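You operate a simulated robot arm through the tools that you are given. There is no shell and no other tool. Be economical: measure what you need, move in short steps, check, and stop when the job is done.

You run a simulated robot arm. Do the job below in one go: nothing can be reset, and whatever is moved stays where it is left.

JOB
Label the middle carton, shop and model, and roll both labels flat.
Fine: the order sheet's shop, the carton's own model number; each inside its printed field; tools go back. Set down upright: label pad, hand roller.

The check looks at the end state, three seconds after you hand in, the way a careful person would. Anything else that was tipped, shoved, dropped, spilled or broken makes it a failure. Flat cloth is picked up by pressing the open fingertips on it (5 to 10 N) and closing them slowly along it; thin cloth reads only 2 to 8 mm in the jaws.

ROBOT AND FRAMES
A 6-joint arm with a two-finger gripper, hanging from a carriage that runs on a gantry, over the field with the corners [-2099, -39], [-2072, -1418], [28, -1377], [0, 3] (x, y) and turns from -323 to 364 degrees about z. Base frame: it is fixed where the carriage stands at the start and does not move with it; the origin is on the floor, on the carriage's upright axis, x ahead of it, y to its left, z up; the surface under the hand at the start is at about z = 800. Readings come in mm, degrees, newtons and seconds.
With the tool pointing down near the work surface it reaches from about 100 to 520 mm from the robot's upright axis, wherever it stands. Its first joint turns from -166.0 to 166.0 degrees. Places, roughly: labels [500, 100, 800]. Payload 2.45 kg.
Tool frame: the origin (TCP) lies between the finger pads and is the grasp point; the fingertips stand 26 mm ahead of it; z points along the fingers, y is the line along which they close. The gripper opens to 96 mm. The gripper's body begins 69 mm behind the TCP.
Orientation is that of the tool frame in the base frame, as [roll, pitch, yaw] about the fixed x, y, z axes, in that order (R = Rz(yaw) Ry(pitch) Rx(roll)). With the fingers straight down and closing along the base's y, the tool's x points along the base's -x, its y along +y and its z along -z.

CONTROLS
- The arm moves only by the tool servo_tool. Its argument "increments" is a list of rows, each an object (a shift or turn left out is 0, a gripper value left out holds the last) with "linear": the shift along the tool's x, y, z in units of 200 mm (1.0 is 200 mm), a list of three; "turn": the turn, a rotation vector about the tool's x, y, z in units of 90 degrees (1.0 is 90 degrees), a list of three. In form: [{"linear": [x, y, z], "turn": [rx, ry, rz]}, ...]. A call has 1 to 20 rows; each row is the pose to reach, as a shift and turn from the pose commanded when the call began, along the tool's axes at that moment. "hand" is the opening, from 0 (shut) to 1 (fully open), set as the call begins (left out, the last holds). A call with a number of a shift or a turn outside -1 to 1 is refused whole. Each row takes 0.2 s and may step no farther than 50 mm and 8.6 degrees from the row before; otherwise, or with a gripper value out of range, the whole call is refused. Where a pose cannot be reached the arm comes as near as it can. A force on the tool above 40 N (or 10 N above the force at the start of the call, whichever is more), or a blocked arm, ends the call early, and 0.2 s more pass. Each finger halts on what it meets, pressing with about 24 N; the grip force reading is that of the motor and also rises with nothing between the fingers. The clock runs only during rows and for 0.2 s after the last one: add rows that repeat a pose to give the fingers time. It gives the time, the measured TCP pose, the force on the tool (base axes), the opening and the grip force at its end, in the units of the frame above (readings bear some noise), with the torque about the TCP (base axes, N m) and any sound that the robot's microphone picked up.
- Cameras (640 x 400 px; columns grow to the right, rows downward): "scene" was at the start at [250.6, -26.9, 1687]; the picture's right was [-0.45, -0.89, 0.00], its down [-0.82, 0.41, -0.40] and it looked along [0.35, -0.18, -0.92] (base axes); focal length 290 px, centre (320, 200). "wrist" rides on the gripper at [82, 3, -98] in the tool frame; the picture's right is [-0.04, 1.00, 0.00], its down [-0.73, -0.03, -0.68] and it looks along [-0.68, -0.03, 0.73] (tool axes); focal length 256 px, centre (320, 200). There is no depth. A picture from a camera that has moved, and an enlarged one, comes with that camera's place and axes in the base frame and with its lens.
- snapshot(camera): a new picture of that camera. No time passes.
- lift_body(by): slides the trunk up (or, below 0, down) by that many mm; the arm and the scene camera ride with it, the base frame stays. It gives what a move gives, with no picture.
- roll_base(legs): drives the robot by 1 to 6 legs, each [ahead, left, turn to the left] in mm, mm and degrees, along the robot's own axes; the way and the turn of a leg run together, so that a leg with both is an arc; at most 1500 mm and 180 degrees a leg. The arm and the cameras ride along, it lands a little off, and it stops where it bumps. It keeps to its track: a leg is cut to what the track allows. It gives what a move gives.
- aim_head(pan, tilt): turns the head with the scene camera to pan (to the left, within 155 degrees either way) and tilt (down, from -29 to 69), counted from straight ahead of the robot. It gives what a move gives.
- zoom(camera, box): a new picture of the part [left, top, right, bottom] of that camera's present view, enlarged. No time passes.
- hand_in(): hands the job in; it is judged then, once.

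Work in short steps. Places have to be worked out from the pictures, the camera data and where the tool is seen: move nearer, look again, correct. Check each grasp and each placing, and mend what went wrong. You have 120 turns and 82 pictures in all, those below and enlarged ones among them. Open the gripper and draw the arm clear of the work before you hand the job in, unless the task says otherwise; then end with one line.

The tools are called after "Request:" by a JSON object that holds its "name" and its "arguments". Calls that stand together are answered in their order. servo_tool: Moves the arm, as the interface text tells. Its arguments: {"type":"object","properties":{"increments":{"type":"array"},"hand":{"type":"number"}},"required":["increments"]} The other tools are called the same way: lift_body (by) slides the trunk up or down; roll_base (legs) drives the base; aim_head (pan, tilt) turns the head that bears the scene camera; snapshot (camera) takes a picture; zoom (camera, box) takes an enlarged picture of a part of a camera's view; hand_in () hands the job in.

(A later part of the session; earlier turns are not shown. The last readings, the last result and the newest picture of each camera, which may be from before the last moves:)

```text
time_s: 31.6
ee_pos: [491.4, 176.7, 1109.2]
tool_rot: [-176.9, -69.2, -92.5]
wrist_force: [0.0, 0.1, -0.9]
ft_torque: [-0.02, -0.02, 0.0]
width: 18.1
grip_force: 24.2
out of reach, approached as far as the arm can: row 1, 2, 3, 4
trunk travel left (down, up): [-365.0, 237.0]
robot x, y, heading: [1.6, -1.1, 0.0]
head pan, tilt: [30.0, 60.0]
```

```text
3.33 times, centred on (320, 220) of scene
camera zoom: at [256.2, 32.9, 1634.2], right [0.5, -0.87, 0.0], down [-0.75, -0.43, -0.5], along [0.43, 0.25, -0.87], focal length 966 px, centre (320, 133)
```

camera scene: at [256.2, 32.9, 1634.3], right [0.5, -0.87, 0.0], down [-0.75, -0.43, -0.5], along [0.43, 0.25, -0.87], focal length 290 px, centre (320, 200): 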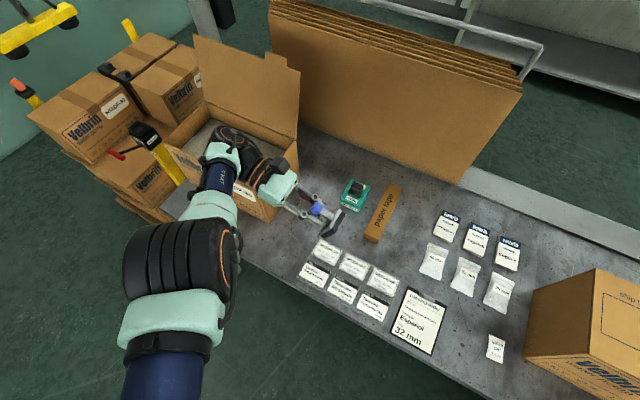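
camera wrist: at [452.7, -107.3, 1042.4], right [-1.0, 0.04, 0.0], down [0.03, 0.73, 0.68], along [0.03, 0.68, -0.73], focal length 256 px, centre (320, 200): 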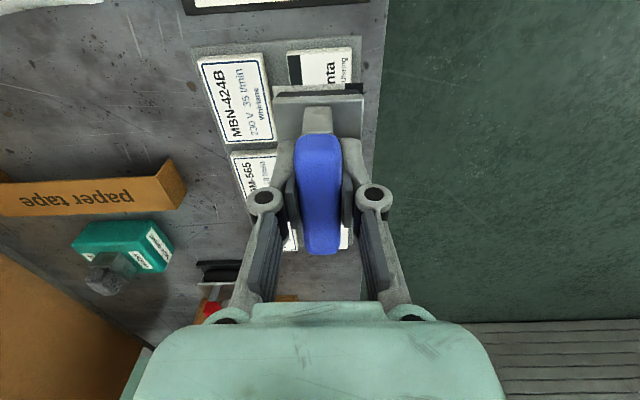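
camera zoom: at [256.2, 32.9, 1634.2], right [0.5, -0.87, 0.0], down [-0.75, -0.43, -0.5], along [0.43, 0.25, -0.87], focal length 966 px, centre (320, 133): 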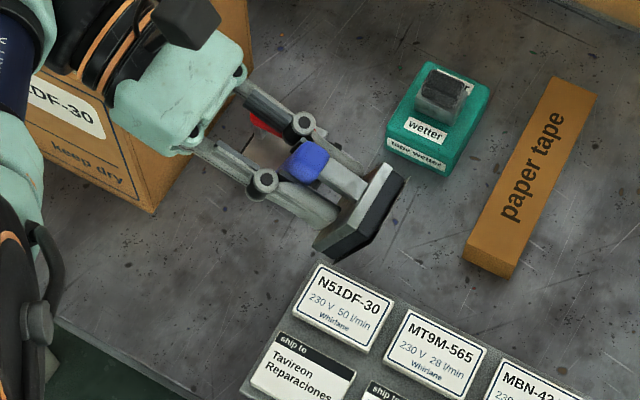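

The arm is at its limit here. Return the tool to vertical, a bit lower.

Request:
{"name": "servo_tool", "arguments": {"increments": [{"linear": [-0.08, 0, 0.03], "turn": [0, -0.09, 0]}, {"linear": [-0.16, 0, 0.06], "turn": [0, -0.18, 0]}, {"linear": [-0.24, 0, 0.09], "turn": [0, -0.27, 0]}, {"linear": [-0.32, 0, 0.12], "turn": [0, -0.36, 0]}, {"linear": [-0.4, 0, 0.15], "turn": [0, -0.45, 0]}, {"linear": [-0.48, 0, 0.18], "turn": [0, -0.54, 0]}, {"linear": [-0.56, 0.05, 0.21], "turn": [0, -0.63, 0]}, {"linear": [-0.6, 0.1, 0.23], "turn": [0, -0.72, 0]}, {"linear": [-0.65, 0.15, 0.25], "turn": [0, -0.77, 0]}]}}

Request:
{"name": "zoom", "arguments": {"camera": "wrist", "box": [220, 60, 420, 185]}}

```text
time_s: 33.6
ee_pos: [569.6, 213.4, 934.5]
tool_rot: [-179.0, -2.8, -89.7]
wrist_force: [-0.1, 0.3, -1.4]
ft_torque: [-0.01, 0.03, -0.02]
width: 18.0
grip_force: 24.1
out of reach, approached as far as the arm can: row 1, 2, 3, 4, 5, 6, 7, 8, 9
trunk travel left (down, up): [-365.0, 237.0]
robot x, y, heading: [5.2, -0.6, -0.2]
head pan, tilt: [30.0, 60.0]
```

```text
3.20 times, centred on (320, 122) of wrist
camera zoom: at [563.1, 137.3, 1036.4], right [-1.0, 0.03, -0.02], down [0.01, 0.77, 0.64], along [0.04, 0.64, -0.77], focal length 819 px, centre (320, 448)
```

zoom: 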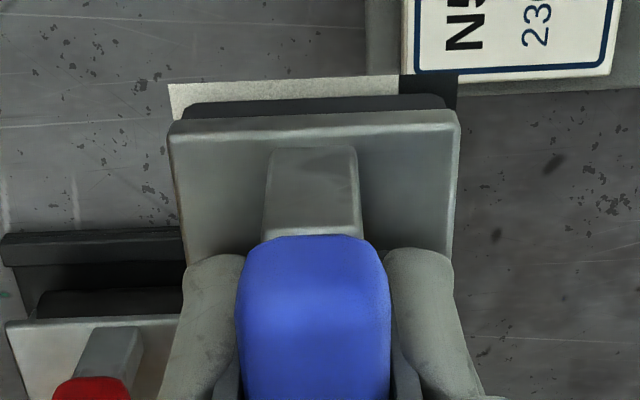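

Label is still on the pad. I retreat to (470,90,930) with the tool level to regain a clean arm posture.

Request:
{"name": "servo_tool", "arguments": {"increments": [{"linear": [0.15, 0.12, 0]}, {"linear": [0.3, 0.25, 0], "turn": [0.01, -0.03, 0]}, {"linear": [0.45, 0.38, 0], "turn": [0.01, -0.03, 0]}, {"linear": [0.6, 0.5, 0], "turn": [0.01, -0.03, 0]}, {"linear": [0.6, 0.5, 0], "turn": [0.01, -0.03, 0]}]}}

Request:
{"name": "snapshot", "arguments": {"camera": "scene"}}

```text
time_s: 34.8
ee_pos: [577.2, 120.7, 881.0]
tool_rot: [-178.1, -0.4, -89.6]
wrist_force: [-0.2, 1.3, -1.2]
ft_torque: [-0.04, -0.01, -0.01]
width: 18.0
grip_force: 24.4
out of reach, approached as far as the arm can: row 1, 2, 3, 4, 5
trunk travel left (down, up): [-365.0, 237.0]
robot x, y, heading: [1.6, 1.1, 0.2]
head pan, tilt: [30.0, 60.0]
```

```text
40 pictures are left
camera scene: at [256.1, 32.8, 1634.2], right [0.5, -0.87, 0.0], down [-0.75, -0.43, -0.5], along [0.43, 0.25, -0.87], focal length 290 px, centre (320, 200)
```

scene: 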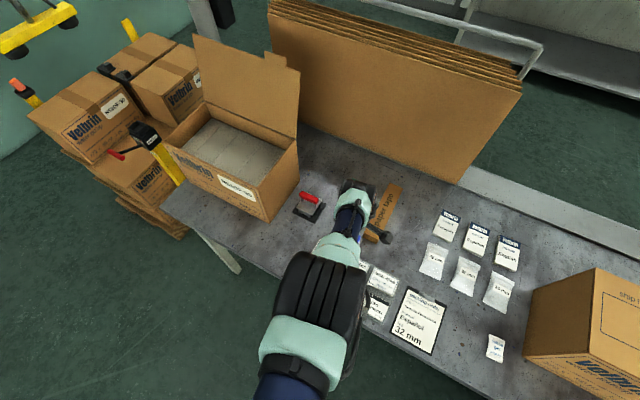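

The hand sank to z 881; I lift the trunk to keep clear of the tape box, then try small moves to free the arm posture.

Request:
{"name": "lift_body", "arguments": {"by": 140}}

Request:
{"name": "servo_tool", "arguments": {"increments": [{"linear": [0.1, 0, 0.1]}, {"linear": [0.2, 0.0, 0.2]}, {"linear": [0.3, 0.0, 0.3]}]}}

Request:
{"name": "aim_head", "arguments": {"pan": -30, "tilt": 50}}

Request:
{"name": "snapshot", "arguments": {"camera": "scene"}}

```text
time_s: 36.5
ee_pos: [575.7, 121.3, 1020.4]
tool_rot: [-178.3, -0.3, -89.5]
wrist_force: [-0.8, 0.6, -1.4]
ft_torque: [0.02, 0.03, 0.0]
width: 18.2
grip_force: 23.6
trunk travel left (down, up): [-505.0, 97.0]
robot x, y, heading: [-0.1, 0.8, -0.0]
head pan, tilt: [30.0, 60.0]
```

```text
time_s: 37.3
ee_pos: [558.3, 56.7, 972.6]
tool_rot: [-178.1, -0.2, -89.6]
wrist_force: [-0.5, 0.2, -1.1]
ft_torque: [0.0, 0.03, 0.0]
width: 18.2
grip_force: 23.9
out of reach, approached as far as the arm can: row 1, 2, 3
trunk travel left (down, up): [-505.0, 97.0]
robot x, y, heading: [0.4, 1.1, 0.2]
head pan, tilt: [30.0, 60.0]
```

```text
time_s: 38.6
ee_pos: [559.2, 57.2, 973.2]
tool_rot: [-178.2, -0.4, -89.6]
wrist_force: [-0.2, -0.7, -1.7]
ft_torque: [-0.02, 0.02, 0.0]
width: 17.9
grip_force: 24.3
trunk travel left (down, up): [-505.0, 97.0]
robot x, y, heading: [1.2, 0.9, 0.1]
head pan, tilt: [-30.0, 50.0]
```

```text
39 pictures are left
camera scene: at [265.2, -38.9, 1786.8], right [-0.5, -0.87, 0.0], down [-0.66, 0.38, -0.64], along [0.56, -0.32, -0.77], focal length 290 px, centre (320, 200)
```

scene: 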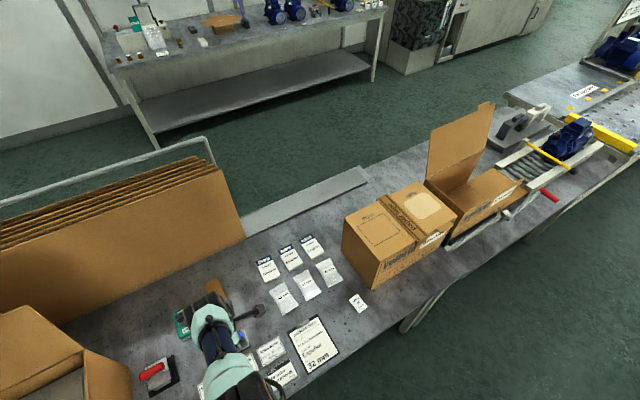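

The arm is still on a limit. I try releasing it by yawing the tool (+ direction, back toward the start posture) with a small retreat.

Request:
{"name": "servo_tool", "arguments": {"increments": [{"linear": [0, 0.05, 0], "turn": [0, 0, 0.09]}, {"linear": [0, 0.1, 0], "turn": [0, 0, 0.18]}, {"linear": [0, 0.15, 0], "turn": [0, 0, 0.27]}, {"linear": [0, 0.2, 0], "turn": [0, 0, 0.36]}, {"linear": [0, 0.25, 0], "turn": [0, 0, 0.45]}, {"linear": [0, 0.3, 0], "turn": [0, 0, 0.54]}]}}

```text
time_s: 40.0
ee_pos: [538.3, 62.6, 944.2]
tool_rot: [-178.6, 1.1, -138.4]
wrist_force: [0.6, -0.6, -0.8]
ft_torque: [-0.01, -0.01, 0.0]
width: 18.2
grip_force: 24.1
out of reach, approached as far as the arm can: row 1, 2, 3, 4, 5, 6
trunk travel left (down, up): [-505.0, 97.0]
robot x, y, heading: [1.2, -0.5, 0.1]
head pan, tilt: [-30.0, 50.0]
```

Yawing works but the arm is still on a folded limit. I raise the trunk 90 and have the arm reach down by 100, which should free it.

Request:
{"name": "lift_body", "arguments": {"by": 95}}

Request:
{"name": "servo_tool", "arguments": {"increments": [{"linear": [0, 0, 0.15]}, {"linear": [0, 0, 0.3]}, {"linear": [0, 0, 0.45]}, {"linear": [0, 0, 0.5]}]}}

Request:
{"name": "servo_tool", "arguments": {"increments": [{"linear": [0.1, 0.1, 0]}, {"linear": [0.2, 0.2, 0]}, {"linear": [0.3, 0.3, 0]}]}}

```text
time_s: 41.3
ee_pos: [537.5, 61.1, 1038.5]
tool_rot: [-178.6, 1.1, -138.2]
wrist_force: [0.5, -0.5, -1.8]
ft_torque: [0.01, -0.02, 0.01]
width: 18.2
grip_force: 24.1
trunk travel left (down, up): [-600.0, 2.0]
robot x, y, heading: [0.8, -0.0, -0.1]
head pan, tilt: [-30.0, 50.0]
```

```text
time_s: 42.3
ee_pos: [493.3, 57.6, 981.0]
tool_rot: [-178.6, 1.1, -138.2]
wrist_force: [0.0, 0.4, -1.6]
ft_torque: [0.01, -0.03, -0.03]
width: 18.1
grip_force: 24.0
out of reach, approached as far as the arm can: row 1, 2, 3, 4
trunk travel left (down, up): [-600.0, 2.0]
robot x, y, heading: [-1.2, -0.3, -0.1]
head pan, tilt: [-30.0, 50.0]
```

```text
time_s: 43.1
ee_pos: [448.0, 66.5, 939.1]
tool_rot: [-178.6, 1.2, -138.3]
wrist_force: [0.2, -0.8, -1.2]
ft_torque: [-0.01, 0.05, -0.01]
width: 18.2
grip_force: 24.2
out of reach, approached as far as the arm can: row 1, 2, 3
trunk travel left (down, up): [-600.0, 2.0]
robot x, y, heading: [3.4, 0.0, 0.3]
head pan, tilt: [-30.0, 50.0]
```

The arm appears stretched straight at the elbow: it slides along a sphere. An upward move should bend the elbow the right way; try it.

Request:
{"name": "servo_tool", "arguments": {"increments": [{"linear": [0, 0, -0.1]}, {"linear": [0, 0, -0.2]}, {"linear": [0, 0, -0.3]}, {"linear": [0, 0, -0.4]}]}}

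Request:
{"name": "aim_head", "arguments": {"pan": 0, "tilt": 69}}

Request:
{"name": "snapshot", "arguments": {"camera": "scene"}}

```text
time_s: 44.1
ee_pos: [486.3, 74.1, 978.9]
tool_rot: [-178.6, 1.2, -138.2]
wrist_force: [-0.8, -0.6, -1.9]
ft_torque: [0.03, -0.04, 0.0]
width: 18.3
grip_force: 23.9
out of reach, approached as far as the arm can: row 1, 2, 3, 4
trunk travel left (down, up): [-600.0, 2.0]
robot x, y, heading: [-1.1, 0.6, -0.0]
head pan, tilt: [-30.0, 50.0]
```

```text
time_s: 45.0
ee_pos: [486.9, 73.4, 976.9]
tool_rot: [-178.6, 1.1, -138.2]
wrist_force: [-0.1, 1.0, -0.7]
ft_torque: [-0.03, 0.01, 0.0]
width: 18.4
grip_force: 23.7
trunk travel left (down, up): [-600.0, 2.0]
robot x, y, heading: [1.8, -2.2, 0.1]
head pan, tilt: [0.0, 68.8]
```

```text
38 pictures are left
camera scene: at [254.4, -0.5, 1859.9], right [0.0, -1.0, 0.0], down [-0.93, 0.0, -0.36], along [0.36, 0.0, -0.93], focal length 290 px, centre (320, 200)
```

scene: 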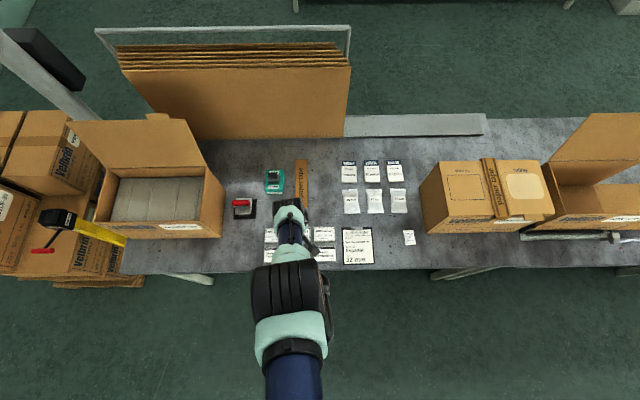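

The motion fits a circle of one upper-arm length, so wrist joint 4 seems to sit at a limit. Tilting the tool radially should take it off that limit; I try fingers inward 15°.

Request:
{"name": "servo_tool", "arguments": {"increments": [{"turn": [-0.055, 0.062, 0]}, {"turn": [-0.111, 0.124, 0]}, {"turn": [-0.111, 0.124, 0]}]}}

```text
time_s: 45.8
ee_pos: [451.9, 68.0, 1005.3]
tool_rot: [171.3, -10.0, -137.5]
wrist_force: [-0.2, -0.2, -1.1]
ft_torque: [0.02, -0.01, 0.01]
width: 18.2
grip_force: 24.2
out of reach, approached as far as the arm can: row 1, 2, 3
trunk travel left (down, up): [-600.0, 2.0]
robot x, y, heading: [1.4, -0.7, -0.1]
head pan, tilt: [0.0, 68.8]
```

That direction is the blocked one. Tilt the other way (fingers outward, net 15°).

Request:
{"name": "servo_tool", "arguments": {"increments": [{"turn": [0.055, -0.062, 0]}, {"turn": [0.111, -0.124, 0]}, {"turn": [0.166, -0.186, 0]}, {"turn": [0.222, -0.248, 0]}, {"turn": [0.222, -0.248, 0]}]}}

Request:
{"name": "servo_tool", "arguments": {"increments": [{"turn": [0.055, -0.062, 0]}, {"turn": [0.111, -0.124, 0]}, {"turn": [0.111, -0.124, 0]}]}}

```text
time_s: 47.0
ee_pos: [503.4, 78.2, 948.6]
tool_rot: [-168.3, 12.2, -136.8]
wrist_force: [0.0, -0.7, -1.2]
ft_torque: [0.03, 0.01, -0.03]
width: 17.9
grip_force: 24.2
out of reach, approached as far as the arm can: row 1, 2, 3, 4, 5
trunk travel left (down, up): [-600.0, 2.0]
robot x, y, heading: [0.8, -0.4, 0.2]
head pan, tilt: [0.0, 68.8]
```

```text
time_s: 47.8
ee_pos: [514.8, 79.8, 936.1]
tool_rot: [-157.4, 22.9, -133.5]
wrist_force: [-0.4, 0.1, -0.4]
ft_torque: [-0.01, 0.0, 0.0]
width: 17.9
grip_force: 24.0
out of reach, approached as far as the arm can: row 1, 2, 3
trunk travel left (down, up): [-600.0, 2.0]
robot x, y, heading: [-2.8, 1.6, -0.1]
head pan, tilt: [0.0, 68.8]
```

Test whether inward motion is free in this tilted pose.

Request:
{"name": "servo_tool", "arguments": {"increments": [{"linear": [0.095, 0.085, -0.079]}, {"linear": [0.19, 0.17, -0.157]}, {"linear": [0.19, 0.17, -0.157]}]}}

Request:
{"name": "servo_tool", "arguments": {"increments": [{"turn": [0.055, -0.062, 0]}, {"turn": [0.111, -0.124, 0]}, {"turn": [0.166, -0.186, 0]}, {"turn": [0.166, -0.186, 0]}]}}

```text
time_s: 48.6
ee_pos: [475.9, 83.7, 912.0]
tool_rot: [-157.4, 22.9, -133.5]
wrist_force: [-0.2, 0.1, -1.1]
ft_torque: [0.02, 0.05, 0.0]
width: 18.0
grip_force: 24.1
out of reach, approached as far as the arm can: row 1, 2, 3
trunk travel left (down, up): [-600.0, 2.0]
robot x, y, heading: [0.8, 0.2, 0.3]
head pan, tilt: [0.0, 68.8]
```

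```text
time_s: 49.6
ee_pos: [468.2, 78.0, 926.4]
tool_rot: [-137.0, 37.0, -123.1]
wrist_force: [-0.2, 0.0, -0.5]
ft_torque: [0.04, -0.02, 0.01]
width: 17.9
grip_force: 23.7
out of reach, approached as far as the arm can: row 1, 2, 3, 4
trunk travel left (down, up): [-600.0, 2.0]
robot x, y, heading: [-0.6, -1.7, -0.3]
head pan, tilt: [0.0, 68.8]
```

All evidence fits a fully straight elbow (a singular pose). I pull the tool straight back along its own axis toward the shoulder and hold it for many rows to give the solver time to bend the elbow.

Request:
{"name": "servo_tool", "arguments": {"increments": [{"linear": [0, 0, -0.24]}, {"linear": [0, 0, -0.48]}, {"linear": [0, 0, -0.7]}, {"linear": [0, 0, -0.7]}, {"linear": [0, 0, -0.7]}, {"linear": [0, 0, -0.7]}, {"linear": [0, 0, -0.7]}, {"linear": [0, 0, -0.7]}, {"linear": [0, 0, -0.7]}, {"linear": [0, 0, -0.7]}, {"linear": [0, 0, -0.7]}, {"linear": [0, 0, -0.7]}, {"linear": [0, 0, -0.7]}, {"linear": [0, 0, -0.7]}, {"linear": [0, 0, -0.7]}]}}

Request:
{"name": "snapshot", "arguments": {"camera": "scene"}}

```text
time_s: 52.8
ee_pos: [352.7, 78.5, 1008.6]
tool_rot: [-137.1, 37.0, -123.1]
wrist_force: [-0.4, 0.0, -1.3]
ft_torque: [-0.02, 0.05, 0.01]
width: 18.3
grip_force: 23.8
trunk travel left (down, up): [-600.0, 2.0]
robot x, y, heading: [2.3, 2.0, -0.2]
head pan, tilt: [0.0, 68.8]
```

```text
37 pictures are left
camera scene: at [254.4, -0.5, 1859.9], right [0.0, -1.0, 0.0], down [-0.93, 0.0, -0.36], along [0.36, 0.0, -0.93], focal length 290 px, centre (320, 200)
```

scene: 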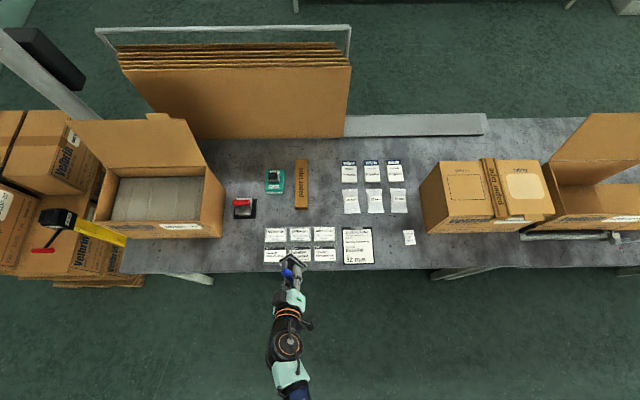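

The arm is free again. Zoom in on the pad from the scene camera.

Request:
{"name": "zoom", "arguments": {"camera": "scene", "box": [262, 245, 322, 285]}}

Request:
{"name": "servo_tool", "arguments": {"increments": [{"turn": [-0.055, 0.062, 0]}, {"turn": [-0.111, 0.124, 0]}, {"turn": [-0.166, 0.186, 0]}, {"turn": [-0.222, 0.248, 0]}, {"turn": [-0.277, 0.31, 0]}, {"turn": [-0.333, 0.372, 0]}, {"turn": [-0.388, 0.434, 0]}]}}

```text
10.00 times, centred on (292, 265) of scene
camera zoom: at [254.4, -0.5, 1859.9], right [0.0, -1.0, 0.0], down [-0.93, 0.0, -0.36], along [0.36, 0.0, -0.93], focal length 2899 px, centre (600, -450)
```

zoom: 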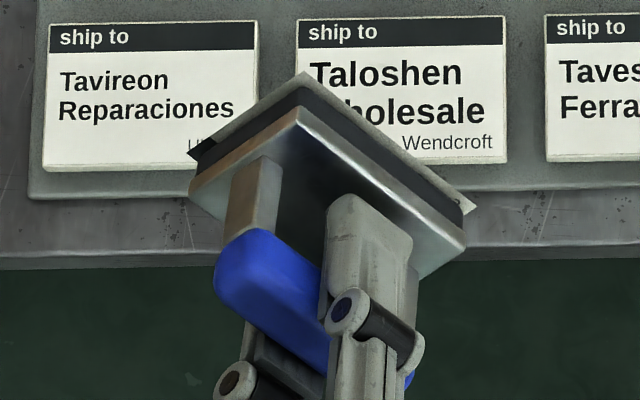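

```text
time_s: 54.4
ee_pos: [355.3, 79.7, 1007.9]
tool_rot: [-178.7, 1.0, -138.2]
wrist_force: [-0.3, -0.3, -1.3]
ft_torque: [0.03, -0.05, 0.04]
width: 18.2
grip_force: 24.1
trunk travel left (down, up): [-600.0, 2.0]
robot x, y, heading: [1.1, 1.1, -0.2]
head pan, tilt: [0.0, 68.8]
```

Clean vertical posture again. To see the label's underside safely, I'll swing the arm to the robot's left (free floor) and tip the pad inward-up toward the head camera. First swing and rise.

Request:
{"name": "servo_tool", "arguments": {"increments": [{"linear": [-0.038, 0.2, -0.1], "turn": [0, 0, -0.078]}, {"linear": [-0.076, 0.4, -0.2], "turn": [0, 0, -0.156]}, {"linear": [-0.114, 0.6, -0.3], "turn": [0, 0, -0.234]}, {"linear": [-0.152, 0.8, -0.4], "turn": [0, 0, -0.312]}, {"linear": [-0.19, 1.0, -0.5], "turn": [0, 0, -0.39]}]}}

Request:
{"name": "servo_tool", "arguments": {"increments": [{"linear": [-0.041, 0.2, -0.1], "turn": [0, 0, -0.078]}, {"linear": [-0.082, 0.4, -0.2], "turn": [0, 0, -0.156]}, {"linear": [-0.124, 0.6, -0.3], "turn": [0, 0, -0.234]}, {"linear": [-0.165, 0.8, -0.4], "turn": [0, 0, -0.312]}, {"linear": [-0.206, 0.997, -0.5], "turn": [0, 0, -0.39]}]}}

```text
time_s: 55.6
ee_pos: [246.9, 253.2, 1102.7]
tool_rot: [-178.2, 0.2, -103.1]
wrist_force: [-0.3, -0.8, -1.0]
ft_torque: [0.02, 0.0, 0.03]
width: 17.9
grip_force: 23.6
trunk travel left (down, up): [-600.0, 2.0]
robot x, y, heading: [-1.2, 1.6, 0.0]
head pan, tilt: [0.0, 68.8]
```

```text
time_s: 56.8
ee_pos: [61.1, 343.2, 1170.7]
tool_rot: [-178.3, -0.8, -68.0]
wrist_force: [0.9, -0.4, -0.2]
ft_torque: [0.05, 0.01, 0.03]
width: 18.2
grip_force: 24.5
out of reach, approached as far as the arm can: row 4, 5
trunk travel left (down, up): [-600.0, 2.0]
robot x, y, heading: [-1.6, 1.4, -0.2]
head pan, tilt: [0.0, 68.8]
```

The fold limit is at z≈1170. Now tip the pad inward about the wrist (80°) in one sweep.

Request:
{"name": "servo_tool", "arguments": {"increments": [{"linear": [0.109, 0.068, 0.002], "turn": [-0.0472, 0.0753, 0]}, {"linear": [0.215, 0.135, -0.02], "turn": [-0.0944, 0.1506, 0]}, {"linear": [0.316, 0.198, -0.064], "turn": [-0.1416, 0.2259, 0]}, {"linear": [0.408, 0.256, -0.129], "turn": [-0.1888, 0.3012, 0]}, {"linear": [0.49, 0.307, -0.214], "turn": [-0.236, 0.3765, 0]}, {"linear": [0.56, 0.351, -0.317], "turn": [-0.2832, 0.4518, 0]}, {"linear": [0.614, 0.385, -0.435], "turn": [-0.3304, 0.5271, 0]}, {"linear": [0.653, 0.409, -0.567], "turn": [-0.3776, 0.6024, 0]}, {"linear": [0.673, 0.422, -0.708], "turn": [-0.4248, 0.6777, 0]}, {"linear": [0.675, 0.423, -0.857], "turn": [-0.472, 0.753, 0]}]}}

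Request:
{"name": "aim_head", "arguments": {"pan": 100, "tilt": 60}}

Request:
{"name": "snapshot", "arguments": {"camera": "scene"}}

```text
time_s: 59.0
ee_pos: [48.7, 317.3, 1135.4]
tool_rot: [136.4, -50.0, -48.1]
wrist_force: [-0.1, -0.2, -1.3]
ft_torque: [0.02, 0.02, -0.01]
width: 18.4
grip_force: 23.9
out of reach, approached as far as the arm can: row 1, 2, 3, 4, 5, 6, 7, 8, 9, 10
trunk travel left (down, up): [-600.0, 2.0]
robot x, y, heading: [0.9, 1.0, 0.0]
head pan, tilt: [0.0, 68.8]
```

```text
time_s: 60.8
ee_pos: [48.9, 317.8, 1135.9]
tool_rot: [136.3, -50.0, -48.0]
wrist_force: [-0.1, 0.0, -1.6]
ft_torque: [0.02, -0.05, 0.01]
width: 18.3
grip_force: 24.2
trunk travel left (down, up): [-600.0, 2.0]
robot x, y, heading: [2.4, 2.5, -0.1]
head pan, tilt: [100.0, 60.0]
```

```text
35 pictures are left
camera scene: at [186.9, 65.1, 1869.2], right [0.98, 0.17, 0.0], down [0.15, -0.85, -0.5], along [-0.09, 0.49, -0.87], focal length 290 px, centre (320, 200)
```

scene: 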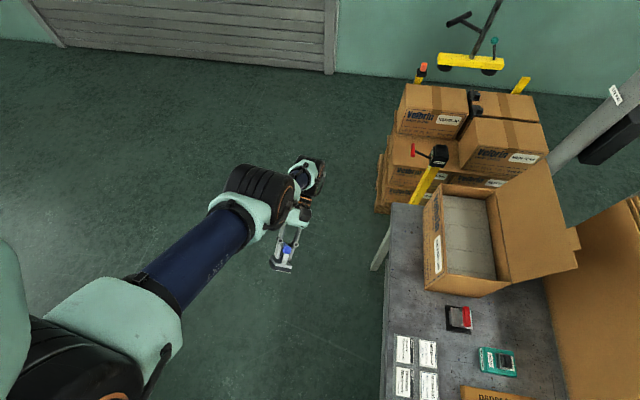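

Tilt reached about 62°. Tip a further 40° about the TCP.

Request:
{"name": "servo_tool", "arguments": {"increments": [{"turn": [-0.0472, 0.0753, 0]}, {"turn": [-0.0944, 0.1506, 0]}, {"turn": [-0.1416, 0.2259, 0]}, {"turn": [-0.1888, 0.3012, 0]}, {"turn": [-0.236, 0.3765, 0]}, {"turn": [-0.236, 0.3765, 0]}, {"turn": [-0.236, 0.3765, 0]}]}}

Request:
{"name": "zoom", "arguments": {"camera": "scene", "box": [230, 140, 390, 290]}}

```text
time_s: 62.4
ee_pos: [48.6, 317.7, 1134.3]
tool_rot: [136.4, -50.0, -48.0]
wrist_force: [-0.8, 0.8, -1.0]
ft_torque: [0.03, 0.02, 0.0]
width: 18.2
grip_force: 23.8
out of reach, approached as far as the arm can: row 1, 2, 3, 4, 5, 6, 7
trunk travel left (down, up): [-600.0, 2.0]
robot x, y, heading: [-3.0, 0.7, 0.2]
head pan, tilt: [100.0, 60.0]
```

```text
2.67 times, centred on (310, 215) of scene
camera zoom: at [186.9, 65.1, 1869.3], right [0.98, 0.17, 0.0], down [0.15, -0.85, -0.5], along [-0.09, 0.49, -0.87], focal length 773 px, centre (347, 160)
```

zoom: 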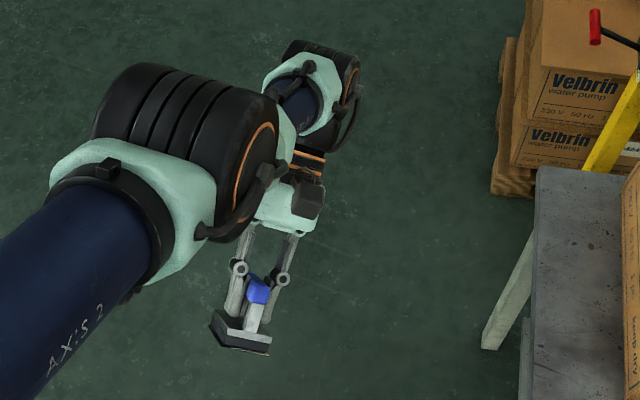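

Joint limit there. Try turning the sole sideways toward the camera instead (about 50° via another wrist axis).

Request:
{"name": "servo_tool", "arguments": {"increments": [{"turn": [0.053, 0.078, 0]}, {"turn": [0.107, 0.156, 0]}, {"turn": [0.16, 0.234, 0]}, {"turn": [0.213, 0.311, 0]}, {"turn": [0.267, 0.389, 0]}, {"turn": [0.32, 0.467, 0]}, {"turn": [0.32, 0.467, 0]}]}}

Request:
{"name": "zoom", "arguments": {"camera": "scene", "box": [250, 190, 350, 290]}}

```text
time_s: 64.0
ee_pos: [49.0, 318.1, 1133.7]
tool_rot: [136.3, -50.0, -48.0]
wrist_force: [-0.1, 0.2, -1.6]
ft_torque: [0.01, -0.01, 0.02]
width: 18.2
grip_force: 23.8
out of reach, approached as far as the arm can: row 1, 2, 3, 4, 5, 6, 7
trunk travel left (down, up): [-600.0, 2.0]
robot x, y, heading: [0.0, -0.4, -0.1]
head pan, tilt: [100.0, 60.0]
```

```text
4.00 times, centred on (300, 240) of scene
camera zoom: at [186.9, 65.1, 1869.3], right [0.98, 0.17, 0.0], down [0.15, -0.85, -0.5], along [-0.09, 0.49, -0.87], focal length 1160 px, centre (400, 40)
```

zoom: 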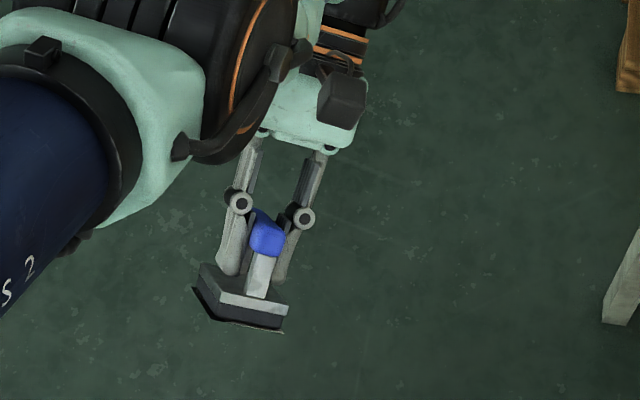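

The arm won't go further. Instead, a very strong wrist zoom on the visible bar corner: if the label is turned 180° (face up), the start of "ship to" should show near this end.

Request:
{"name": "zoom", "arguments": {"camera": "wrist", "box": [336, 80, 368, 100]}}

Request:
{"name": "zoom", "arguments": {"camera": "wrist", "box": [266, 80, 314, 104]}}

```text
16.00 times, centred on (352, 90) of wrist
camera zoom: at [94.0, 363.4, 1243.8], right [-0.91, -0.07, 0.41], down [-0.19, 0.95, -0.26], along [-0.37, -0.31, -0.87], focal length 4096 px, centre (-192, 1960)
```

zoom: 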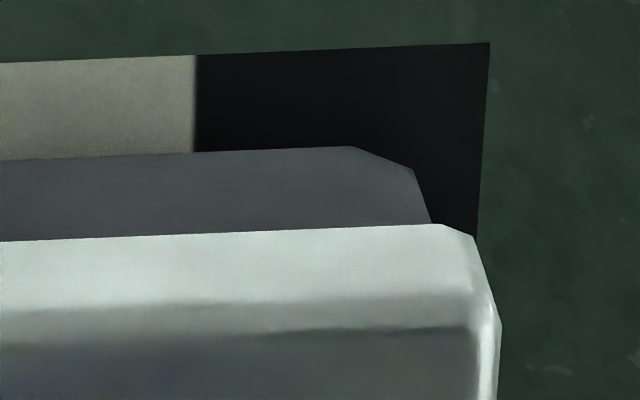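

```text
13.33 times, centred on (290, 92) of wrist
camera zoom: at [94.0, 363.4, 1243.8], right [-0.91, -0.07, 0.41], down [-0.19, 0.95, -0.26], along [-0.37, -0.31, -0.87], focal length 3413 px, centre (720, 1640)
```

zoom: 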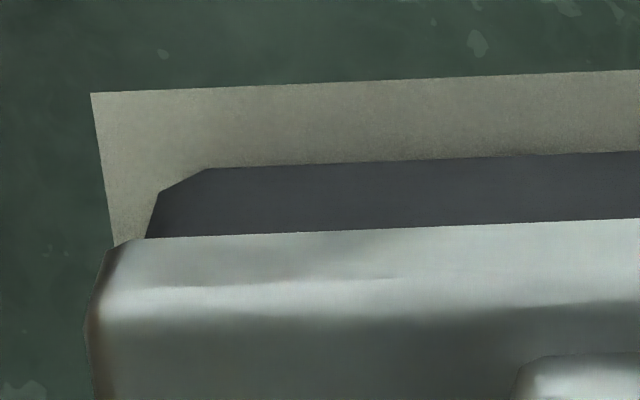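

Inconclusive on text, but the label sits exactly centred and aligned on the pad and its bar is plainly printed toward the tool's +y side; I'll trust what is seen. Now untip the tool to vertical.

Request:
{"name": "servo_tool", "arguments": {"increments": [{"turn": [0.046, -0.073, 0]}, {"turn": [0.092, -0.146, 0]}, {"turn": [0.137, -0.219, 0]}, {"turn": [0.183, -0.292, 0]}, {"turn": [0.229, -0.364, 0]}, {"turn": [0.275, -0.437, 0]}, {"turn": [0.32, -0.51, 0]}, {"turn": [0.366, -0.583, 0]}, {"turn": [0.366, -0.583, 0]}]}}

```text
time_s: 66.0
ee_pos: [69.3, 493.4, 995.4]
tool_rot: [-178.6, -1.2, -68.1]
wrist_force: [-0.5, 0.0, -0.6]
ft_torque: [-0.02, 0.01, -0.01]
width: 18.4
grip_force: 24.1
out of reach, approached as far as the arm can: row 1, 2, 3, 4, 5, 6, 7, 8, 9
trunk travel left (down, up): [-600.0, 2.0]
robot x, y, heading: [0.6, 0.0, -0.1]
head pan, tilt: [100.0, 60.0]
```

Try retreating inward and up, holding many rows to let the elbow bend.

Request:
{"name": "servo_tool", "arguments": {"increments": [{"linear": [0.13, 0.08, -0.1]}, {"linear": [0.26, 0.16, -0.2]}, {"linear": [0.39, 0.24, -0.3]}, {"linear": [0.51, 0.32, -0.4]}, {"linear": [0.51, 0.32, -0.4]}, {"linear": [0.51, 0.32, -0.4]}, {"linear": [0.51, 0.32, -0.4]}, {"linear": [0.51, 0.32, -0.4]}, {"linear": [0.51, 0.32, -0.4]}, {"linear": [0.51, 0.32, -0.4]}, {"linear": [0.51, 0.32, -0.4]}, {"linear": [0.51, 0.32, -0.4]}, {"linear": [0.51, 0.32, -0.4]}]}}

```text
time_s: 68.8
ee_pos: [61.4, 483.8, 982.1]
tool_rot: [-178.6, -1.2, -67.9]
wrist_force: [-0.2, -0.2, -0.3]
ft_torque: [-0.03, -0.02, 0.0]
width: 18.2
grip_force: 23.7
out of reach, approached as far as the arm can: row 1, 2, 3, 4, 5, 6, 7, 8, 9, 10, 11, 12, 13
trunk travel left (down, up): [-600.0, 2.0]
robot x, y, heading: [-2.4, 1.1, -0.1]
head pan, tilt: [100.0, 60.0]
```

Use the recovery that worked: tilt fingers outward ~50°, then pull back along the tool axis.

Request:
{"name": "servo_tool", "arguments": {"increments": [{"turn": [0.042, -0.067, 0]}, {"turn": [0.084, -0.135, 0]}, {"turn": [0.126, -0.202, 0]}, {"turn": [0.169, -0.269, 0]}, {"turn": [0.211, -0.336, 0]}, {"turn": [0.253, -0.404, 0]}, {"turn": [0.295, -0.471, 0]}, {"turn": [0.295, -0.471, 0]}]}}

Request:
{"name": "servo_tool", "arguments": {"increments": [{"linear": [0, 0, -0.24]}, {"linear": [0, 0, -0.48]}, {"linear": [0, 0, -0.7]}, {"linear": [0, 0, -0.7]}, {"linear": [0, 0, -0.7]}, {"linear": [0, 0, -0.7]}, {"linear": [0, 0, -0.7]}, {"linear": [0, 0, -0.7]}, {"linear": [0, 0, -0.7]}, {"linear": [0, 0, -0.7]}, {"linear": [0, 0, -0.7]}, {"linear": [0, 0, -0.7]}]}}

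```text
time_s: 70.6
ee_pos: [58.1, 479.7, 976.0]
tool_rot: [-146.1, 39.2, -54.9]
wrist_force: [-0.2, 0.7, -0.4]
ft_torque: [-0.1, 0.01, -0.02]
width: 18.4
grip_force: 24.3
out of reach, approached as far as the arm can: row 1, 2, 3, 4, 5, 6
trunk travel left (down, up): [-600.0, 2.0]
robot x, y, heading: [-3.2, -0.6, -0.1]
head pan, tilt: [100.0, 60.0]
```

```text
time_s: 73.2
ee_pos: [42.3, 373.2, 1066.5]
tool_rot: [-146.2, 39.0, -54.9]
wrist_force: [0.0, 0.0, -1.6]
ft_torque: [-0.02, 0.05, -0.03]
width: 18.7
grip_force: 24.4
trunk travel left (down, up): [-600.0, 2.0]
robot x, y, heading: [-2.9, 1.3, -0.1]
head pan, tilt: [100.0, 60.0]
```

Freed again. Untip to vertical.

Request:
{"name": "servo_tool", "arguments": {"increments": [{"turn": [-0.042, 0.067, 0]}, {"turn": [-0.084, 0.135, 0]}, {"turn": [-0.126, 0.202, 0]}, {"turn": [-0.169, 0.269, 0]}, {"turn": [-0.211, 0.336, 0]}, {"turn": [-0.253, 0.404, 0]}, {"turn": [-0.283, 0.46, 0]}]}}

Request:
{"name": "servo_tool", "arguments": {"increments": [{"linear": [0.1, -0.15, 0.05], "turn": [0, 0, 0.09]}, {"linear": [0.2, -0.3, 0.1], "turn": [0, 0, 0.18]}, {"linear": [0.3, -0.45, 0.15], "turn": [0, 0, 0.27]}, {"linear": [0.36, -0.6, 0.2], "turn": [0, 0, 0.36]}, {"linear": [0.42, -0.75, 0.25], "turn": [0, 0, 0.45]}, {"linear": [0.47, -0.9, 0.3], "turn": [0, 0, 0.54]}]}}

```text
time_s: 74.8
ee_pos: [40.5, 375.6, 1067.6]
tool_rot: [-177.6, -0.3, -68.2]
wrist_force: [-0.2, 0.0, -1.3]
ft_torque: [0.01, 0.04, 0.02]
width: 18.5
grip_force: 23.9
trunk travel left (down, up): [-600.0, 2.0]
robot x, y, heading: [-1.2, 0.7, -0.1]
head pan, tilt: [100.0, 60.0]
```

```text
time_s: 76.2
ee_pos: [245.7, 356.0, 1014.4]
tool_rot: [-178.3, 1.7, -116.8]
wrist_force: [-0.7, 0.2, -1.2]
ft_torque: [-0.01, -0.01, 0.01]
width: 18.2
grip_force: 24.6
trunk travel left (down, up): [-600.0, 2.0]
robot x, y, heading: [3.1, 1.6, 0.1]
head pan, tilt: [100.0, 60.0]
```

Continue: swing to the front and turn toward yaw −167.

Request:
{"name": "servo_tool", "arguments": {"increments": [{"linear": [0.06, -0.15, 0], "turn": [0, 0, 0.08]}, {"linear": [0.12, -0.3, 0], "turn": [0, 0, 0.16]}, {"linear": [0.18, -0.45, 0], "turn": [0, 0, 0.24]}, {"linear": [0.24, -0.6, 0], "turn": [0, 0, 0.32]}, {"linear": [0.3, -0.75, 0], "turn": [0, 0, 0.4]}, {"linear": [0.36, -0.9, 0], "turn": [0, 0, 0.48]}, {"linear": [0.41, -1.0, 0], "turn": [0, 0, 0.55]}]}}

Request:
{"name": "roll_base", "arguments": {"legs": [[-40, -480, 0]]}}

Request:
{"name": "aim_head", "arguments": {"pan": -20, "tilt": 62}}

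Request:
{"name": "snapshot", "arguments": {"camera": "scene"}}

```text
time_s: 77.8
ee_pos: [385.6, 193.2, 1019.2]
tool_rot: [179.8, 2.4, -166.5]
wrist_force: [-0.5, -0.7, -0.7]
ft_torque: [-0.03, -0.03, 0.0]
width: 18.4
grip_force: 23.7
trunk travel left (down, up): [-600.0, 2.0]
robot x, y, heading: [0.4, -0.1, -0.1]
head pan, tilt: [100.0, 60.0]
```

```text
time_s: 80.6
ee_pos: [344.1, -286.8, 1018.9]
tool_rot: [179.7, 2.4, -166.6]
wrist_force: [0.3, 0.5, -0.8]
ft_torque: [-0.04, 0.02, -0.02]
width: 18.4
grip_force: 23.6
trunk travel left (down, up): [-600.0, 2.0]
robot x, y, heading: [-43.5, -479.8, -0.2]
head pan, tilt: [100.0, 60.0]
```

```text
time_s: 82.6
ee_pos: [344.2, -285.4, 1018.6]
tool_rot: [179.7, 2.3, -166.6]
wrist_force: [-0.5, 0.3, -0.7]
ft_torque: [-0.01, 0.03, 0.02]
width: 18.5
grip_force: 24.2
trunk travel left (down, up): [-600.0, 2.0]
robot x, y, heading: [-42.9, -478.2, -0.5]
head pan, tilt: [-20.0, 62.0]
```

```text
30 pictures are left
camera scene: at [217.4, -502.2, 1867.0], right [-0.35, -0.94, 0.0], down [-0.83, 0.31, -0.47], along [0.44, -0.16, -0.88], focal length 290 px, centre (320, 200)
```

scene: 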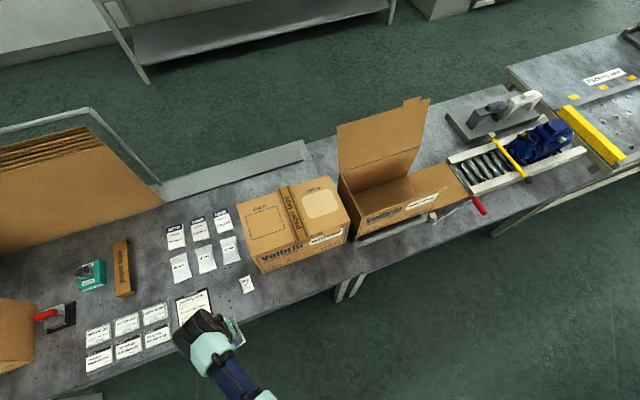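

Zoom on the middle carton's top to measure the two fields.

Request:
{"name": "zoom", "arguments": {"camera": "scene", "box": [228, 165, 356, 275]}}

```text
3.64 times, centred on (292, 220) of scene
camera zoom: at [217.4, -502.2, 1867.0], right [-0.35, -0.94, 0.0], down [-0.83, 0.31, -0.47], along [0.44, -0.16, -0.88], focal length 1054 px, centre (422, 127)
```

zoom: 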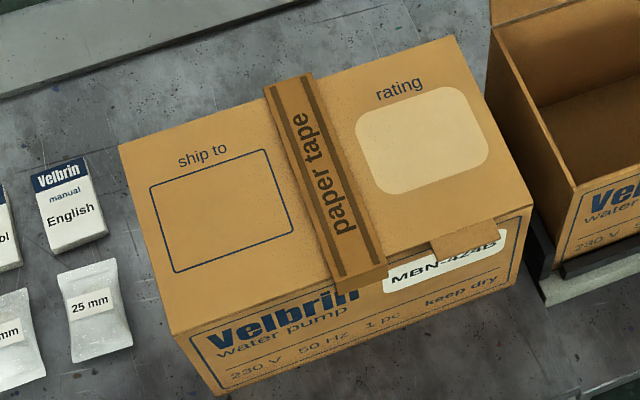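

Carton top ≈ z 998; ship-to field x 591–679, y −520…−411 (centre 635,−465); rating patch centre ≈(637,−660). The bar (tool +y side) must face +x, so the tool must go to yaw +90. First half of the turn, rising; then the rest.

Request:
{"name": "servo_tool", "arguments": {"increments": [{"linear": [-0.01, -0.07, -0.05], "turn": [0, 0, 0.082]}, {"linear": [-0.02, -0.14, -0.1], "turn": [0, 0, 0.164]}, {"linear": [-0.03, -0.21, -0.15], "turn": [0, 0, 0.246]}, {"linear": [-0.04, -0.28, -0.2], "turn": [0, 0, 0.328]}, {"linear": [-0.05, -0.36, -0.25], "turn": [0, 0, 0.41]}, {"linear": [-0.06, -0.43, -0.3], "turn": [0, 0, 0.492]}, {"linear": [-0.065, -0.504, -0.33], "turn": [0, 0, 0.575]}]}}

Request:
{"name": "servo_tool", "arguments": {"increments": [{"turn": [0, 0, 0.082]}, {"turn": [0, 0, 0.164]}, {"turn": [0, 0, 0.246]}, {"turn": [0, 0, 0.328]}, {"turn": [0, 0, 0.41]}, {"turn": [0, 0, 0.492]}, {"turn": [0, 0, 0.575]}]}}

Request:
{"name": "roll_base", "arguments": {"legs": [[80, 15, 0]]}}

```text
time_s: 84.2
ee_pos: [379.8, -380.4, 1085.2]
tool_rot: [178.0, 1.3, 141.5]
wrist_force: [0.3, 0.8, -1.5]
ft_torque: [-0.04, 0.02, 0.01]
width: 18.4
grip_force: 23.8
trunk travel left (down, up): [-600.0, 2.0]
robot x, y, heading: [-44.6, -475.7, -0.4]
head pan, tilt: [-20.0, 62.0]
```

```text
time_s: 85.8
ee_pos: [377.6, -381.9, 1085.2]
tool_rot: [177.7, -0.7, 89.8]
wrist_force: [0.8, -0.1, -1.4]
ft_torque: [0.0, 0.01, 0.02]
width: 18.1
grip_force: 23.7
trunk travel left (down, up): [-600.0, 2.0]
robot x, y, heading: [-41.9, -474.6, -0.1]
head pan, tilt: [-20.0, 62.0]
```

```text
time_s: 86.9
ee_pos: [428.8, -367.9, 1085.7]
tool_rot: [177.7, -0.7, 89.8]
wrist_force: [0.0, 0.3, -0.5]
ft_torque: [0.02, -0.03, -0.02]
width: 18.4
grip_force: 24.4
trunk travel left (down, up): [-600.0, 2.0]
robot x, y, heading: [10.5, -461.6, -0.2]
head pan, tilt: [-20.0, 62.0]
cut short: leg 1
```

Base is as far forward as the track lets it. Level the tool, move out to x≈530, up 100; then lower the trunk by 100.

Request:
{"name": "servo_tool", "arguments": {"increments": [{"linear": [-0.1, 0.12, -0.12], "turn": [0.0256, -0.008, 0]}, {"linear": [-0.2, 0.24, -0.24], "turn": [0.0256, -0.008, 0]}, {"linear": [-0.3, 0.36, -0.36], "turn": [0.0256, -0.008, 0]}, {"linear": [-0.4, 0.45, -0.45], "turn": [0.0256, -0.008, 0]}, {"linear": [-0.485, 0.52, -0.5], "turn": [0.0256, -0.008, 0]}]}}

Request:
{"name": "lift_body", "arguments": {"by": -100}}

Request:
{"name": "servo_tool", "arguments": {"increments": [{"linear": [0, 0.15, 0]}, {"linear": [0, 0.3, 0]}, {"linear": [0, 0.45, 0]}]}}

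```text
time_s: 88.1
ee_pos: [526.8, -469.5, 1188.4]
tool_rot: [-180.0, 0.1, 89.9]
wrist_force: [-1.2, -0.1, -1.0]
ft_torque: [0.02, 0.02, 0.0]
width: 18.1
grip_force: 23.8
trunk travel left (down, up): [-600.0, 2.0]
robot x, y, heading: [10.1, -463.4, -0.4]
head pan, tilt: [-20.0, 62.0]
```

```text
time_s: 89.4
ee_pos: [527.9, -468.7, 1087.8]
tool_rot: [-180.0, 0.1, 89.8]
wrist_force: [-0.6, 0.4, -1.4]
ft_torque: [0.02, 0.0, 0.0]
width: 18.2
grip_force: 24.2
trunk travel left (down, up): [-500.0, 102.0]
robot x, y, heading: [12.6, -462.2, -0.4]
head pan, tilt: [-20.0, 62.0]
```

```text
time_s: 90.2
ee_pos: [618.6, -469.0, 1088.0]
tool_rot: [180.0, 0.0, 89.8]
wrist_force: [-0.9, 0.0, -2.3]
ft_torque: [0.02, -0.07, 0.03]
width: 18.2
grip_force: 24.1
trunk travel left (down, up): [-500.0, 102.0]
robot x, y, heading: [9.6, -465.5, -0.3]
head pan, tilt: [-20.0, 62.0]
```

Reached x=618.6 without trouble. Look with the wrist camera for the field position.

Request:
{"name": "snapshot", "arguments": {"camera": "wrist"}}

Request:
{"name": "zoom", "arguments": {"camera": "scene", "box": [210, 150, 370, 275]}}

```text
28 pictures are left
camera wrist: at [621.2, -388.6, 1186.2], right [1.0, -0.04, 0.0], down [-0.03, -0.73, 0.68], along [-0.03, -0.68, -0.73], focal length 256 px, centre (320, 200)
```

wrist: 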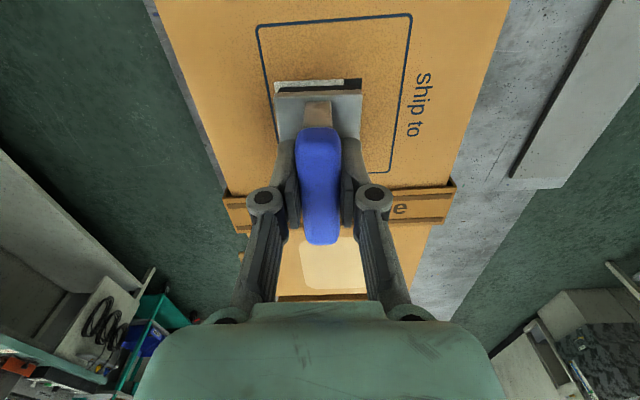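

```text
3.20 times, centred on (290, 212) of scene
camera zoom: at [268.0, -488.4, 1766.9], right [-0.35, -0.94, 0.0], down [-0.83, 0.31, -0.47], along [0.44, -0.16, -0.88], focal length 928 px, centre (416, 160)
```

zoom: 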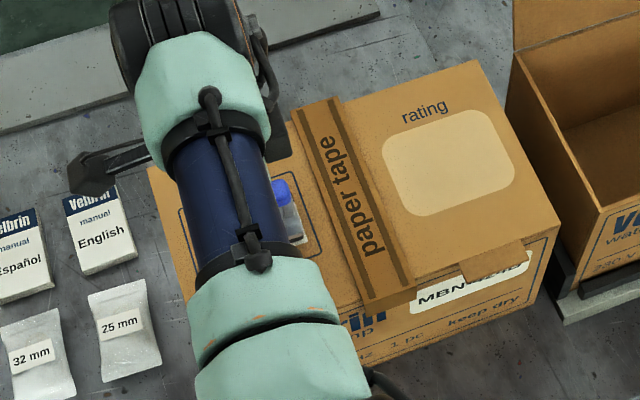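

Label (bar on the +x side, toward "ship to") is inside the field in y; shift +9 in x and descend to just above contact.

Request:
{"name": "servo_tool", "arguments": {"increments": [{"linear": [0, 0.045, 0.06]}, {"linear": [0, 0.045, 0.12]}, {"linear": [0, 0.045, 0.17]}, {"linear": [0, 0.045, 0.175]}]}}

Request:
{"name": "servo_tool", "arguments": {"increments": [{"linear": [0, 0, 0.01]}, {"linear": [0, 0, 0.02]}, {"linear": [0, 0, 0.03]}, {"linear": [0, 0, 0.04]}]}}

```text
time_s: 91.2
ee_pos: [617.2, -470.1, 1060.2]
tool_rot: [179.7, 0.0, 89.8]
wrist_force: [-2.2, 0.4, 21.0]
ft_torque: [0.05, 0.01, -0.07]
width: 18.2
grip_force: 23.7
out of reach, approached as far as the arm can: row 1, 2, 3, 4
trunk travel left (down, up): [-500.0, 102.0]
robot x, y, heading: [8.9, -466.3, -0.4]
head pan, tilt: [-20.0, 62.0]
```

```text
time_s: 92.2
ee_pos: [617.9, -470.1, 1056.8]
tool_rot: [179.5, 0.1, 89.8]
wrist_force: [-2.2, -0.3, 22.4]
ft_torque: [0.07, 0.17, -0.03]
width: 18.1
grip_force: 23.5
out of reach, approached as far as the arm can: row 3
trunk travel left (down, up): [-500.0, 102.0]
robot x, y, heading: [11.1, -464.0, -0.6]
head pan, tilt: [-20.0, 62.0]
stopped in row 4: the force on the tool passed its limit at 45 N (the readings are from after the stop); the commanded pose is now the measured one
```

Contact at TCP ≈1059 (carton top ≈1011), pressed with over 20 N; at that height the field spans x≈585–672, so the label at 592–644 is inside. Lift and look.

Request:
{"name": "servo_tool", "arguments": {"increments": [{"linear": [0, 0, -0.03]}, {"linear": [0, 0, -0.1]}, {"linear": [0, -0.05, -0.2]}, {"linear": [0, -0.15, -0.25]}]}}

Request:
{"name": "snapshot", "arguments": {"camera": "wrist"}}

```text
time_s: 93.2
ee_pos: [584.6, -469.3, 1104.1]
tool_rot: [179.8, 0.0, 89.9]
wrist_force: [0.0, 0.4, -1.4]
ft_torque: [0.03, 0.03, 0.04]
width: 17.8
grip_force: 23.7
trunk travel left (down, up): [-500.0, 102.0]
robot x, y, heading: [11.9, -464.8, -0.8]
head pan, tilt: [-20.0, 62.0]
```

```text
26 pictures are left
camera wrist: at [586.7, -388.5, 1202.6], right [1.0, -0.04, 0.0], down [-0.03, -0.73, 0.68], along [-0.03, -0.68, -0.73], focal length 256 px, centre (320, 200)
```

wrist: 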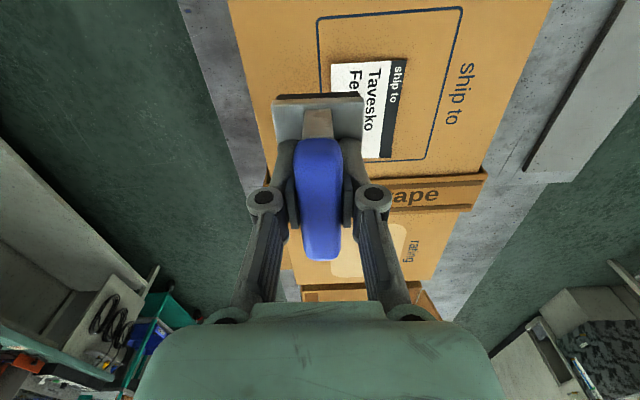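

Tavesko label is down, right way up and inside the field. Now retract, and turn the tool back to yaw −90 (the same way as the first pick) while driving to the label stacks.

Request:
{"name": "servo_tool", "arguments": {"increments": [{"linear": [0, -0.2, 0]}, {"linear": [0, -0.4, 0]}, {"linear": [0, -0.6, 0.03]}, {"linear": [0, -0.75, 0.15]}, {"linear": [0, -0.85, 0.3]}]}}

Request:
{"name": "servo_tool", "arguments": {"increments": [{"turn": [0, 0, -0.09]}, {"turn": [0, 0, -0.18]}, {"turn": [0, 0, -0.27]}, {"turn": [0, 0, -0.36]}, {"turn": [0, 0, -0.45]}, {"turn": [0, 0, -0.54]}, {"turn": [0, 0, -0.63]}, {"turn": [0, 0, -0.72]}, {"turn": [0, 0, -0.81]}, {"turn": [0, 0, -0.9]}, {"turn": [0, 0, -0.99]}]}}

Request:
{"name": "servo_tool", "arguments": {"increments": [{"turn": [0, 0, -0.09]}, {"turn": [0, 0, -0.18]}, {"turn": [0, 0, -0.27]}, {"turn": [0, 0, -0.36]}, {"turn": [0, 0, -0.45]}, {"turn": [0, 0, -0.54]}, {"turn": [0, 0, -0.63]}, {"turn": [0, 0, -0.72]}, {"turn": [0, 0, -0.81]}, {"turn": [0, 0, -0.9]}, {"turn": [0, 0, -0.99]}]}}

Request:
{"name": "roll_base", "arguments": {"legs": [[0, 420, 0]]}}

```text
time_s: 94.4
ee_pos: [413.8, -469.9, 1043.7]
tool_rot: [179.7, 0.0, 89.8]
wrist_force: [0.2, 0.2, -0.9]
ft_torque: [0.0, 0.04, 0.0]
width: 18.0
grip_force: 23.8
trunk travel left (down, up): [-500.0, 102.0]
robot x, y, heading: [9.0, -465.5, -0.2]
head pan, tilt: [-20.0, 62.0]
```

```text
time_s: 96.8
ee_pos: [414.0, -467.5, 1043.6]
tool_rot: [180.0, 0.2, 179.0]
wrist_force: [-0.3, 0.8, -1.2]
ft_torque: [0.02, -0.01, -0.02]
width: 18.1
grip_force: 24.3
trunk travel left (down, up): [-500.0, 102.0]
robot x, y, heading: [9.1, -464.5, -0.4]
head pan, tilt: [-20.0, 62.0]
```

```text
time_s: 99.2
ee_pos: [415.3, -469.0, 1044.2]
tool_rot: [-179.8, 0.0, -91.8]
wrist_force: [-0.3, 0.5, -2.0]
ft_torque: [-0.02, -0.01, 0.02]
width: 17.9
grip_force: 23.8
trunk travel left (down, up): [-500.0, 102.0]
robot x, y, heading: [9.9, -462.4, -0.7]
head pan, tilt: [-20.0, 62.0]
```

```text
time_s: 101.8
ee_pos: [406.8, -51.9, 1043.8]
tool_rot: [-179.8, 0.0, -92.2]
wrist_force: [0.5, -0.6, -0.9]
ft_torque: [-0.02, -0.02, 0.0]
width: 17.7
grip_force: 24.0
trunk travel left (down, up): [-500.0, 102.0]
robot x, y, heading: [0.4, -46.7, -0.6]
head pan, tilt: [-20.0, 62.0]
```

Lower the trunk for better reach, then move over the MBN-424B stack.

Request:
{"name": "lift_body", "arguments": {"by": -130}}

Request:
{"name": "servo_tool", "arguments": {"increments": [{"linear": [-0.05, -0.15, 0], "turn": [0, 0, -0.024]}, {"linear": [-0.1, -0.3, 0], "turn": [0, 0, -0.024]}, {"linear": [-0.14, -0.45, 0], "turn": [0, 0, -0.024]}, {"linear": [-0.16, -0.605, 0], "turn": [0, 0, -0.024]}]}}

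Request:
{"name": "snapshot", "arguments": {"camera": "wrist"}}

```text
time_s: 103.4
ee_pos: [406.5, -52.5, 913.6]
tool_rot: [-179.8, 0.1, -92.2]
wrist_force: [-0.3, 0.2, -1.1]
ft_torque: [-0.02, 0.04, 0.0]
width: 17.7
grip_force: 24.1
trunk travel left (down, up): [-370.0, 232.0]
robot x, y, heading: [2.7, -43.4, -0.3]
head pan, tilt: [-20.0, 62.0]
```

```text
time_s: 104.4
ee_pos: [529.5, -24.9, 916.5]
tool_rot: [-179.7, 0.0, -89.9]
wrist_force: [-0.7, 0.6, -1.0]
ft_torque: [0.01, -0.05, 0.0]
width: 17.9
grip_force: 24.3
trunk travel left (down, up): [-370.0, 232.0]
robot x, y, heading: [6.4, -46.5, -0.6]
head pan, tilt: [-20.0, 62.0]
```

```text
25 pictures are left
camera wrist: at [523.7, -107.6, 1014.5], right [-1.0, 0.04, 0.0], down [0.03, 0.73, 0.68], along [0.03, 0.68, -0.73], focal length 256 px, centre (320, 200)
```

wrist: 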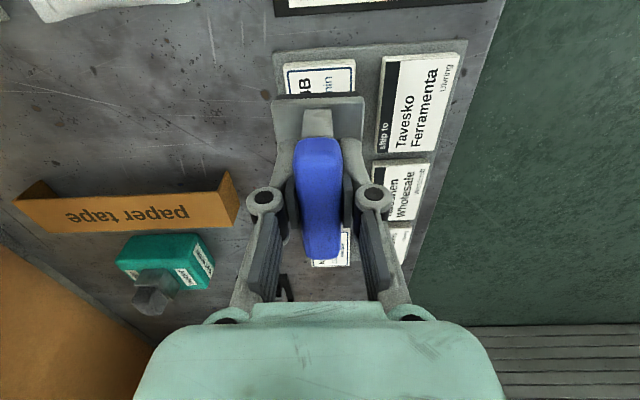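

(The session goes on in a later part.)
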